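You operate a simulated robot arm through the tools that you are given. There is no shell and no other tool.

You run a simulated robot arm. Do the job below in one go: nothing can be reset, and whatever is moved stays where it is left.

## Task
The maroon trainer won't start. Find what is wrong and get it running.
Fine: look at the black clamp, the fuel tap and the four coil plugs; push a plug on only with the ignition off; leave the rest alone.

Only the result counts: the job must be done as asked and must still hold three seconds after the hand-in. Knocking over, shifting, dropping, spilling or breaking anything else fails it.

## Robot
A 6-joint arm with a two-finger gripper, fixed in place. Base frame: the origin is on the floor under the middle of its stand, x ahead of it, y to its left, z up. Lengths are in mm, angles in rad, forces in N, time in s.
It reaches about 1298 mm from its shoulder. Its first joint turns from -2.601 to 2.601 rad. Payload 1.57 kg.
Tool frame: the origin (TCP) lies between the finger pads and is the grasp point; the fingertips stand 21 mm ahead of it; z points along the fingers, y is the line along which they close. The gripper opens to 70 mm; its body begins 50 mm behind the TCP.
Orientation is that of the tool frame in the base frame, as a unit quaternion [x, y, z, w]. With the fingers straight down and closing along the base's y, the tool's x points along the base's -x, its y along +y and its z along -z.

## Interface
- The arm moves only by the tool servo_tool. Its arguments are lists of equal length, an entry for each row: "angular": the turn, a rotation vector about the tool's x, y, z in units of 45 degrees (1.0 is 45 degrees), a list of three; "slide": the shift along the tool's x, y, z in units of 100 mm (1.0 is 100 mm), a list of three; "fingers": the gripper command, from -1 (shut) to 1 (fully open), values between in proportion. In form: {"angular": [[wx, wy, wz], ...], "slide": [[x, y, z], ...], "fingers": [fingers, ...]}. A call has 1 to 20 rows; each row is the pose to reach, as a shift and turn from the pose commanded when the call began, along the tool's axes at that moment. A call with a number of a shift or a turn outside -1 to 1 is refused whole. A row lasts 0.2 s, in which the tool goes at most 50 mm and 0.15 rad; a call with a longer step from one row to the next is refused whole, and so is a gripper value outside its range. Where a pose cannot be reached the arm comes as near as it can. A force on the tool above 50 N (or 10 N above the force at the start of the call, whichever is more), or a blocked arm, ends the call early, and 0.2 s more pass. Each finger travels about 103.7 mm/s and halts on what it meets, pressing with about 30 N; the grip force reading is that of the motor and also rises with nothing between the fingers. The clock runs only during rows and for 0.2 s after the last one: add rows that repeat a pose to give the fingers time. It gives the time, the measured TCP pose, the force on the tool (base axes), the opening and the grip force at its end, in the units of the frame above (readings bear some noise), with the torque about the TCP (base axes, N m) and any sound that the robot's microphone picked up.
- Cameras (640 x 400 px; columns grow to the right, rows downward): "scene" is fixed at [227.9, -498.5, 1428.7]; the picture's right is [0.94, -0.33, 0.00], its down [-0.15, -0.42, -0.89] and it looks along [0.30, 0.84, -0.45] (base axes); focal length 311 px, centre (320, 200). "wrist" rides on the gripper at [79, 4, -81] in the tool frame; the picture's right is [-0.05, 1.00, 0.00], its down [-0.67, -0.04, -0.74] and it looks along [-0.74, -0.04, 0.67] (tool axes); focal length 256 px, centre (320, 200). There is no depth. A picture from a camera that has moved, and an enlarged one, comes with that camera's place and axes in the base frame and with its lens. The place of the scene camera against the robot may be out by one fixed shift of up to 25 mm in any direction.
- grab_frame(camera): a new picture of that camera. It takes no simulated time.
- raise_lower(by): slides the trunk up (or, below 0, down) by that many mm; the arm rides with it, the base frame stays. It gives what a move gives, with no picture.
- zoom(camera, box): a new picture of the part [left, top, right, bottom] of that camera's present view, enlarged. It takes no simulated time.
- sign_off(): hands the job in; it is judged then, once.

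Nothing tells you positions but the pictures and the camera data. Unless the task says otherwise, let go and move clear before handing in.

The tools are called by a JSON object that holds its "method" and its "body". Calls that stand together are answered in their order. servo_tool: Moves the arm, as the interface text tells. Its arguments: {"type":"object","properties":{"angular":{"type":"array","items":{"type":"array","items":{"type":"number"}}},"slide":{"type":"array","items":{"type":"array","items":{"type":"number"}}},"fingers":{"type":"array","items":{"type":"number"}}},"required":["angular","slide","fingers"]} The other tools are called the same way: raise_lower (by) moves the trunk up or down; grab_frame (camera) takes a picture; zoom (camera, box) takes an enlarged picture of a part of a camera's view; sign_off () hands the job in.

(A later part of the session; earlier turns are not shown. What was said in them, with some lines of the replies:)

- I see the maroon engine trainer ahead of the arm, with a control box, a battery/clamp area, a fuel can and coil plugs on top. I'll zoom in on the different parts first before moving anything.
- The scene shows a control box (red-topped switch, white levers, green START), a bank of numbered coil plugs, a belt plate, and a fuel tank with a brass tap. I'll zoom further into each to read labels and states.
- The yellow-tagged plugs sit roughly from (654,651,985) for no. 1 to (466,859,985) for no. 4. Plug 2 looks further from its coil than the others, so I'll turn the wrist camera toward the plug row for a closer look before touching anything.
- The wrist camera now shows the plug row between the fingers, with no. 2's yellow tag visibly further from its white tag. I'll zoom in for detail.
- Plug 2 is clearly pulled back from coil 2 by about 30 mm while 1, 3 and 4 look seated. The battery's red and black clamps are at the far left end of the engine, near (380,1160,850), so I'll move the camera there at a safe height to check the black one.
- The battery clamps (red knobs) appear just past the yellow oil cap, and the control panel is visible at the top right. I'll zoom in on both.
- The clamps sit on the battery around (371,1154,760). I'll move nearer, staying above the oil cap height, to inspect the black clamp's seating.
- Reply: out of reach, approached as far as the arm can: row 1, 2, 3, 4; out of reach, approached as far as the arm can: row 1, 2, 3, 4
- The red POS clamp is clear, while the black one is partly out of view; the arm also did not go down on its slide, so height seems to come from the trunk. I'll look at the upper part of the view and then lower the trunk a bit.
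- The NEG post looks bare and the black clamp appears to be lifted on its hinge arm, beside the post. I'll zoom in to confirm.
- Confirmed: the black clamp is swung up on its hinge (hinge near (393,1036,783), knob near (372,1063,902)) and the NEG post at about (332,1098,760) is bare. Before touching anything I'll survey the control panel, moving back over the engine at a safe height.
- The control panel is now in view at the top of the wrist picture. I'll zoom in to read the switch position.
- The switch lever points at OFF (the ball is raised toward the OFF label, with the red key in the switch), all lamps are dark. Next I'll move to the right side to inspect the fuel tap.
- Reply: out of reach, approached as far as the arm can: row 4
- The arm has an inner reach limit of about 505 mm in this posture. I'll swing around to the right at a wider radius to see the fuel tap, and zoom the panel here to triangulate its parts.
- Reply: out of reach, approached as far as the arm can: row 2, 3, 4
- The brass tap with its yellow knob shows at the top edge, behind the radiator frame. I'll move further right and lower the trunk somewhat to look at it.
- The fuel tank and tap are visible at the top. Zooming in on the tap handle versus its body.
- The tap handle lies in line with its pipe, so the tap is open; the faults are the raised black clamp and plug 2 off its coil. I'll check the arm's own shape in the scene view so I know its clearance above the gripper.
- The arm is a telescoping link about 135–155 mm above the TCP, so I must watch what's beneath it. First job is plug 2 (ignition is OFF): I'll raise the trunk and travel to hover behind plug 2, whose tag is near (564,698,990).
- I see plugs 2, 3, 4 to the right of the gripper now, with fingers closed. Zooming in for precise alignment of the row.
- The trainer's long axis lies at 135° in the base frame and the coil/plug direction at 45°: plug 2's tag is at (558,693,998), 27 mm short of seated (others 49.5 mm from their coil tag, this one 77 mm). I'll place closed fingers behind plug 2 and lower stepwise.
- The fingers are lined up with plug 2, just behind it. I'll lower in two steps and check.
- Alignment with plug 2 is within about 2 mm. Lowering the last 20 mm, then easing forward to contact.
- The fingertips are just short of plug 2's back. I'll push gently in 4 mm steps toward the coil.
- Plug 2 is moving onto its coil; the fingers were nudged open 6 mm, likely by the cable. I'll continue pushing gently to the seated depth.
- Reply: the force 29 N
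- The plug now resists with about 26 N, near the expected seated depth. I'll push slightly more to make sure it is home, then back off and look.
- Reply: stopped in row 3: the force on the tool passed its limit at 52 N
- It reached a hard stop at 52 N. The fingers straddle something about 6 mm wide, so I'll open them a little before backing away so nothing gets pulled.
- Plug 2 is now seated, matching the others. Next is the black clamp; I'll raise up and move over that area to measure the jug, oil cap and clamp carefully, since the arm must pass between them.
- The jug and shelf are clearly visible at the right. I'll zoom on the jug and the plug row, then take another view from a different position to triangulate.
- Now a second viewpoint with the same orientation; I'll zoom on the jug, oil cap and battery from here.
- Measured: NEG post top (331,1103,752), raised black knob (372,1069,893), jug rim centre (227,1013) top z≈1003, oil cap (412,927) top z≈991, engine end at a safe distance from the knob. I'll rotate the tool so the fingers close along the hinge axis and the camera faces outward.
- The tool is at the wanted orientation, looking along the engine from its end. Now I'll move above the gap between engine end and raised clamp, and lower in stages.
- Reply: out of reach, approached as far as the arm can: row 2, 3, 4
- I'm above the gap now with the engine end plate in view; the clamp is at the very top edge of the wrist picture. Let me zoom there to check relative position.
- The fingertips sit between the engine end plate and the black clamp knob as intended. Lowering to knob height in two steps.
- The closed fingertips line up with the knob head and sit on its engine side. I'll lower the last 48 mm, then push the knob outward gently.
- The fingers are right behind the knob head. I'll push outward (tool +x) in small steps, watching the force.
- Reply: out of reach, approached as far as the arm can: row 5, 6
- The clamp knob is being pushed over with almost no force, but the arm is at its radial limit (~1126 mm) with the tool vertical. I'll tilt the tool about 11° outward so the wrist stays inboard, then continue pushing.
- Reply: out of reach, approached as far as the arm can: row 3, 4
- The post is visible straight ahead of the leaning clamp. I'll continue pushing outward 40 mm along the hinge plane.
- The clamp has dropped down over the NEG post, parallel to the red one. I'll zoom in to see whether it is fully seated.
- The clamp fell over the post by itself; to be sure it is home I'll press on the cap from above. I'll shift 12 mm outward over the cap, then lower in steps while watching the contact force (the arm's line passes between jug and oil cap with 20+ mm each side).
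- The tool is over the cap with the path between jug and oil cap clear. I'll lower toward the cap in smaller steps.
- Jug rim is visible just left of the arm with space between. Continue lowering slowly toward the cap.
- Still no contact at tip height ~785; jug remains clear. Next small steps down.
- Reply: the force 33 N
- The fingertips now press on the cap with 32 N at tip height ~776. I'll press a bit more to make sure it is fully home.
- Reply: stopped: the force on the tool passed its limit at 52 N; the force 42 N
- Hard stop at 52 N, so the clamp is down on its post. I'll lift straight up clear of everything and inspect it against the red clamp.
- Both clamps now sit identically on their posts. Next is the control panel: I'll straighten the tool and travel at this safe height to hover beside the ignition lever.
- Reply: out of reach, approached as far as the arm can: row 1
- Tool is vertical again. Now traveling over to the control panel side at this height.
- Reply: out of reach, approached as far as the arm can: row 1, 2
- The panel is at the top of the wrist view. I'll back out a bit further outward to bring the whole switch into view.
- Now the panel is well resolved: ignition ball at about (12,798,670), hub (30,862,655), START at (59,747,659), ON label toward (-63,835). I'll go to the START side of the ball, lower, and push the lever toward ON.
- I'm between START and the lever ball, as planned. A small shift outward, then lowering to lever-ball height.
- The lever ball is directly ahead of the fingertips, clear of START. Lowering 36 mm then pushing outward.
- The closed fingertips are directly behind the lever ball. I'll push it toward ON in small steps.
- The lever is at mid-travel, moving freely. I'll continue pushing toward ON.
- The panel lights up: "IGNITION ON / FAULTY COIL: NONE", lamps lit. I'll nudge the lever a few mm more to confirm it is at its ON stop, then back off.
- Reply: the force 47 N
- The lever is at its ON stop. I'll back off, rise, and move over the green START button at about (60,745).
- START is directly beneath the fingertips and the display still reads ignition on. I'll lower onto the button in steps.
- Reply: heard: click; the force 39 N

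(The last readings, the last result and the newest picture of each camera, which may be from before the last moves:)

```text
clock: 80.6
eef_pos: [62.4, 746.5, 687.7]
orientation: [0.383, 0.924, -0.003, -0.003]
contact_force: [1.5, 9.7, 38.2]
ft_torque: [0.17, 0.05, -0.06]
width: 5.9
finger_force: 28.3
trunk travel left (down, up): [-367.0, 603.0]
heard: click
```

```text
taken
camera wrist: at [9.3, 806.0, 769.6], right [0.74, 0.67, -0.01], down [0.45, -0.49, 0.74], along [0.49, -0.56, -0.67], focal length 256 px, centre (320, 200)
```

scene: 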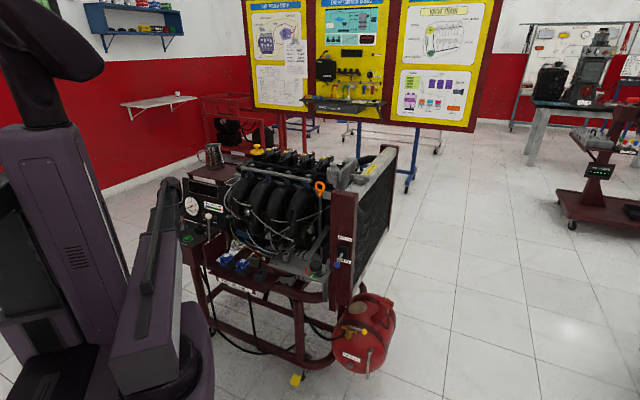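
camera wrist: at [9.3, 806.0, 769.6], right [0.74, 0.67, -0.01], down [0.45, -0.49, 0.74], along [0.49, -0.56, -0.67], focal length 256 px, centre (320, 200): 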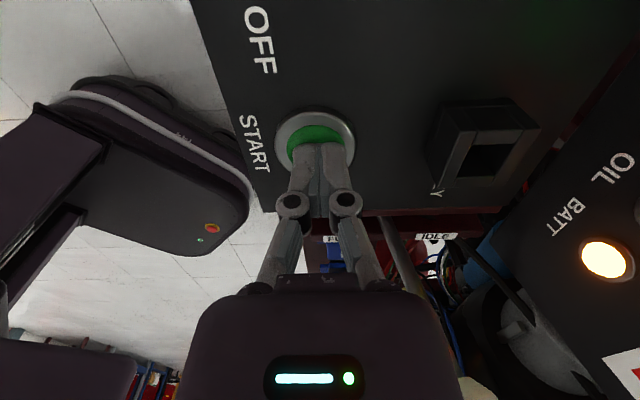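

The button clicked. I'll check the panel display.

{"method": "zoom", "body": {"camera": "scene", "box": [160, 170, 256, 250]}}

{"method": "raise_lower", "body": {"by": 20}}

{"method": "zoom", "body": {"camera": "scene", "box": [160, 170, 256, 250]}}

```text
5.00 times, centred on (208, 210) of scene
camera zoom: at [227.9, -498.5, 1428.7], right [0.94, -0.33, 0.0], down [-0.15, -0.42, -0.89], along [0.3, 0.84, -0.45], focal length 1554 px, centre (880, 150)
```

zoom: 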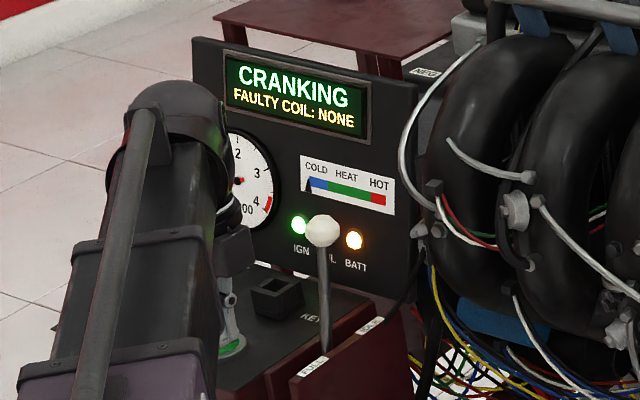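

```text
clock: 81.3
eef_pos: [63.0, 747.9, 705.4]
orientation: [0.382, 0.924, -0.004, -0.001]
contact_force: [-0.5, -0.3, 0.1]
ft_torque: [0.0, -0.03, 0.03]
width: 0.1
finger_force: 28.0
trunk travel left (down, up): [-387.0, 583.0]
```

```text
5.00 times, centred on (208, 210) of scene
camera zoom: at [227.9, -498.5, 1428.7], right [0.94, -0.33, 0.0], down [-0.15, -0.42, -0.89], along [0.3, 0.84, -0.45], focal length 1554 px, centre (880, 150)
```

zoom: 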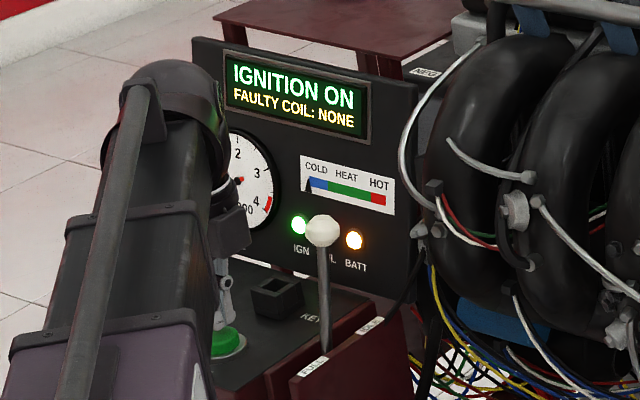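

It was cranking but I let go too early. I'll press again and hold the button while it cranks.

{"method": "raise_lower", "body": {"by": -20}}

{"method": "servo_tool", "body": {"angular": [[0, 0, 0], [0, 0, 0], [0, 0, 0], [0, 0, 0], [0, 0, 0], [0, 0, 0], [0, 0, 0], [0, 0, 0]], "slide": [[0, 0, 0], [0, 0, 0], [0, 0, 0], [0, 0, 0], [0, 0, 0], [0, 0, 0], [0, 0, 0], [0, 0, 0]], "fingers": [-1, -1, -1, -1, -1, -1, -1, -1]}}

{"method": "zoom", "body": {"camera": "scene", "box": [160, 170, 256, 250]}}

```text
clock: 82.0
eef_pos: [62.4, 748.3, 689.0]
orientation: [0.383, 0.924, -0.002, -0.003]
contact_force: [1.0, 9.2, 37.0]
ft_torque: [0.18, 0.06, -0.06]
width: 6.1
finger_force: 27.9
trunk travel left (down, up): [-367.0, 603.0]
heard: click
```

```text
clock: 83.8
eef_pos: [62.0, 747.2, 687.4]
orientation: [0.383, 0.924, -0.002, -0.002]
contact_force: [1.6, 20.2, 43.9]
ft_torque: [0.42, 0.04, -0.05]
width: 5.7
finger_force: 28.6
trunk travel left (down, up): [-367.0, 603.0]
```

```text
5.00 times, centred on (208, 210) of scene
camera zoom: at [227.9, -498.5, 1428.7], right [0.94, -0.33, 0.0], down [-0.15, -0.42, -0.89], along [0.3, 0.84, -0.45], focal length 1554 px, centre (880, 150)
```

zoom: 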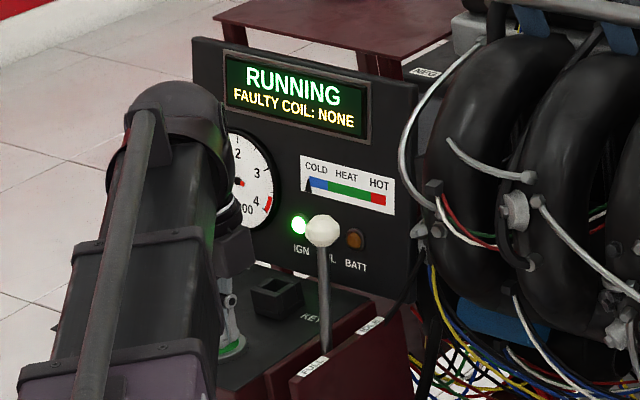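

The display now reads "RUNNING" with the battery lamp out. I'll release START by lifting straight up and move clear, then check that it keeps running.

{"method": "raise_lower", "body": {"by": 20}}

{"method": "raise_lower", "body": {"by": 330}}

{"method": "zoom", "body": {"camera": "scene", "box": [160, 170, 256, 250]}}

{"method": "grab_frame", "body": {"camera": "scene"}}

{"method": "grab_frame", "body": {"camera": "wrist"}}

```text
clock: 84.4
eef_pos: [62.3, 747.4, 705.3]
orientation: [0.383, 0.924, -0.005, -0.002]
contact_force: [0.2, -0.4, 0.2]
ft_torque: [0.02, 0.0, -0.01]
width: 0.1
finger_force: 28.4
trunk travel left (down, up): [-387.0, 583.0]
```

```text
clock: 87.7
eef_pos: [63.5, 747.2, 1035.4]
orientation: [0.382, 0.924, -0.003, -0.002]
contact_force: [-0.2, -0.8, 0.4]
ft_torque: [-0.02, -0.01, 0.0]
width: 0.1
finger_force: 29.0
trunk travel left (down, up): [-717.0, 253.0]
```

```text
5.00 times, centred on (208, 210) of scene
camera zoom: at [227.9, -498.5, 1428.7], right [0.94, -0.33, 0.0], down [-0.15, -0.42, -0.89], along [0.3, 0.84, -0.45], focal length 1554 px, centre (880, 150)
```

zoom: 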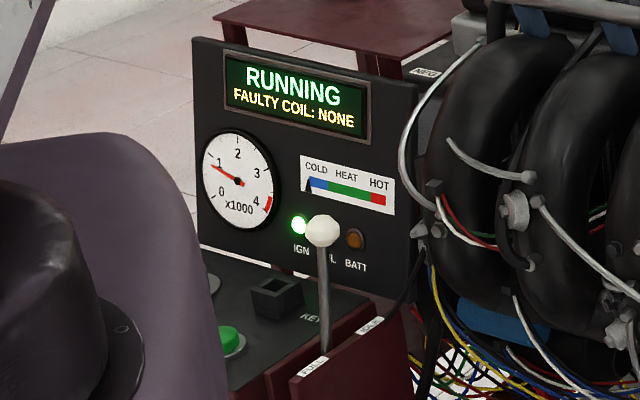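

```text
taken
```

scene: 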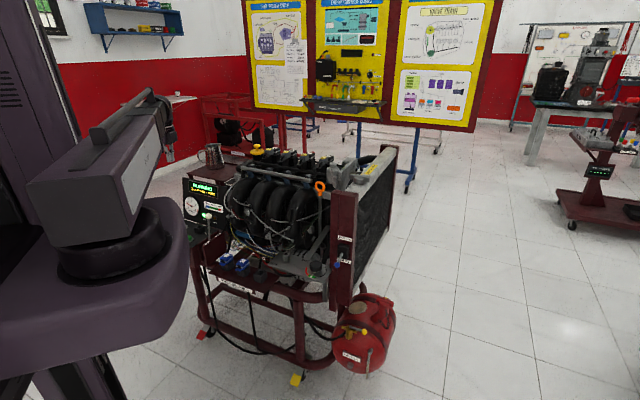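

```text
taken
camera wrist: at [9.4, 806.6, 1117.2], right [0.74, 0.67, -0.01], down [0.45, -0.49, 0.74], along [0.49, -0.56, -0.67], focal length 256 px, centre (320, 200)
```

wrist: 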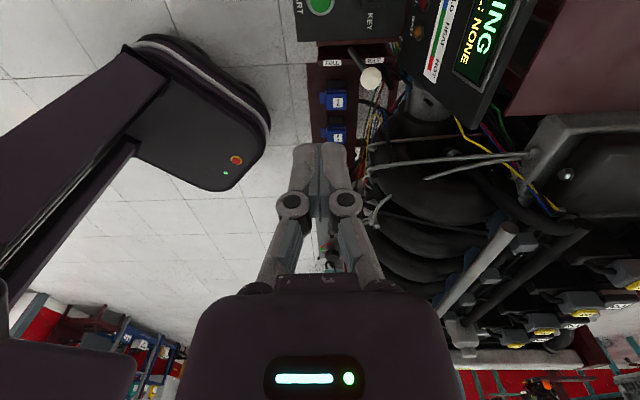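

The tach sits near 900 rpm and the display reads RUNNING with the hand clear. I'll wait a few seconds to confirm it holds before handing in.

{"method": "servo_tool", "body": {"angular": [[0, 0, 0], [0, 0, 0], [0, 0, 0], [0, 0, 0], [0, 0, 0], [0, 0, 0], [0, 0, 0], [0, 0, 0], [0, 0, 0], [0, 0, 0], [0, 0, 0], [0, 0, 0], [0, 0, 0], [0, 0, 0], [0, 0, 0], [0, 0, 0], [0, 0, 0], [0, 0, 0], [0, 0, 0], [0, 0, 0]], "slide": [[0, 0, 0], [0, 0, 0], [0, 0, 0], [0, 0, 0], [0, 0, 0], [0, 0, 0], [0, 0, 0], [0, 0, 0], [0, 0, 0], [0, 0, 0], [0, 0, 0], [0, 0, 0], [0, 0, 0], [0, 0, 0], [0, 0, 0], [0, 0, 0], [0, 0, 0], [0, 0, 0], [0, 0, 0], [0, 0, 0]], "fingers": [-1, -1, -1, -1, -1, -1, -1, -1, -1, -1, -1, -1, -1, -1, -1, -1, -1, -1, -1, -1]}}

{"method": "zoom", "body": {"camera": "scene", "box": [180, 140, 340, 240]}}

```text
clock: 91.9
eef_pos: [62.0, 746.7, 1036.4]
orientation: [0.383, 0.924, -0.004, -0.002]
contact_force: [-0.1, 0.1, 0.0]
ft_torque: [0.01, 0.01, 0.01]
width: 0.2
finger_force: 28.8
trunk travel left (down, up): [-717.0, 253.0]
```

```text
4.00 times, centred on (260, 190) of scene
camera zoom: at [227.9, -498.5, 1428.7], right [0.94, -0.33, 0.0], down [-0.15, -0.42, -0.89], along [0.3, 0.84, -0.45], focal length 1243 px, centre (560, 240)
```

zoom: 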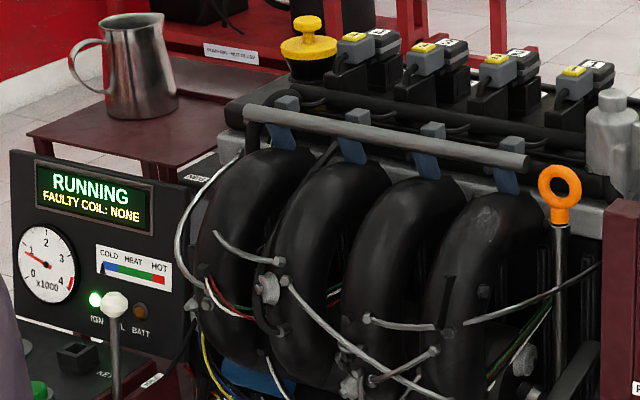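

The engine keeps running at idle: the display reads RUNNING, all four plugs are seated, the clamp is on, and the jug and everything else are undisturbed. The hand is clear, so I'm handing in.

{"method": "sign_off", "body": {}}

```text
The job is handed in.
```

The maroon trainer is running. The panel reads RUNNING and "FAULTY COIL: NONE", with the tach at about 900 rpm. It was still running about 8 seconds after I let go of START, and I have handed the job in.

Two things were stopping it:

- **Black clamp:** it was swung up off the negative battery post. I closed it and pressed it down until it stopped moving; it now sits like the red one.
- **Coil plug 2:** it was about 27 mm off its coil. With the ignition off, I pushed it on until it stopped moving. Plugs 1, 3 and 4 were already seated.

The fuel tap was already open, so I left it alone. After the two fixes I turned the ignition to ON and pressed START. The first press was too short and it only cranked; holding the button longer got it running.

Nothing else was moved, as far as the last pictures show. The gripper was closed on nothing and raised clear of the panel when I handed in.
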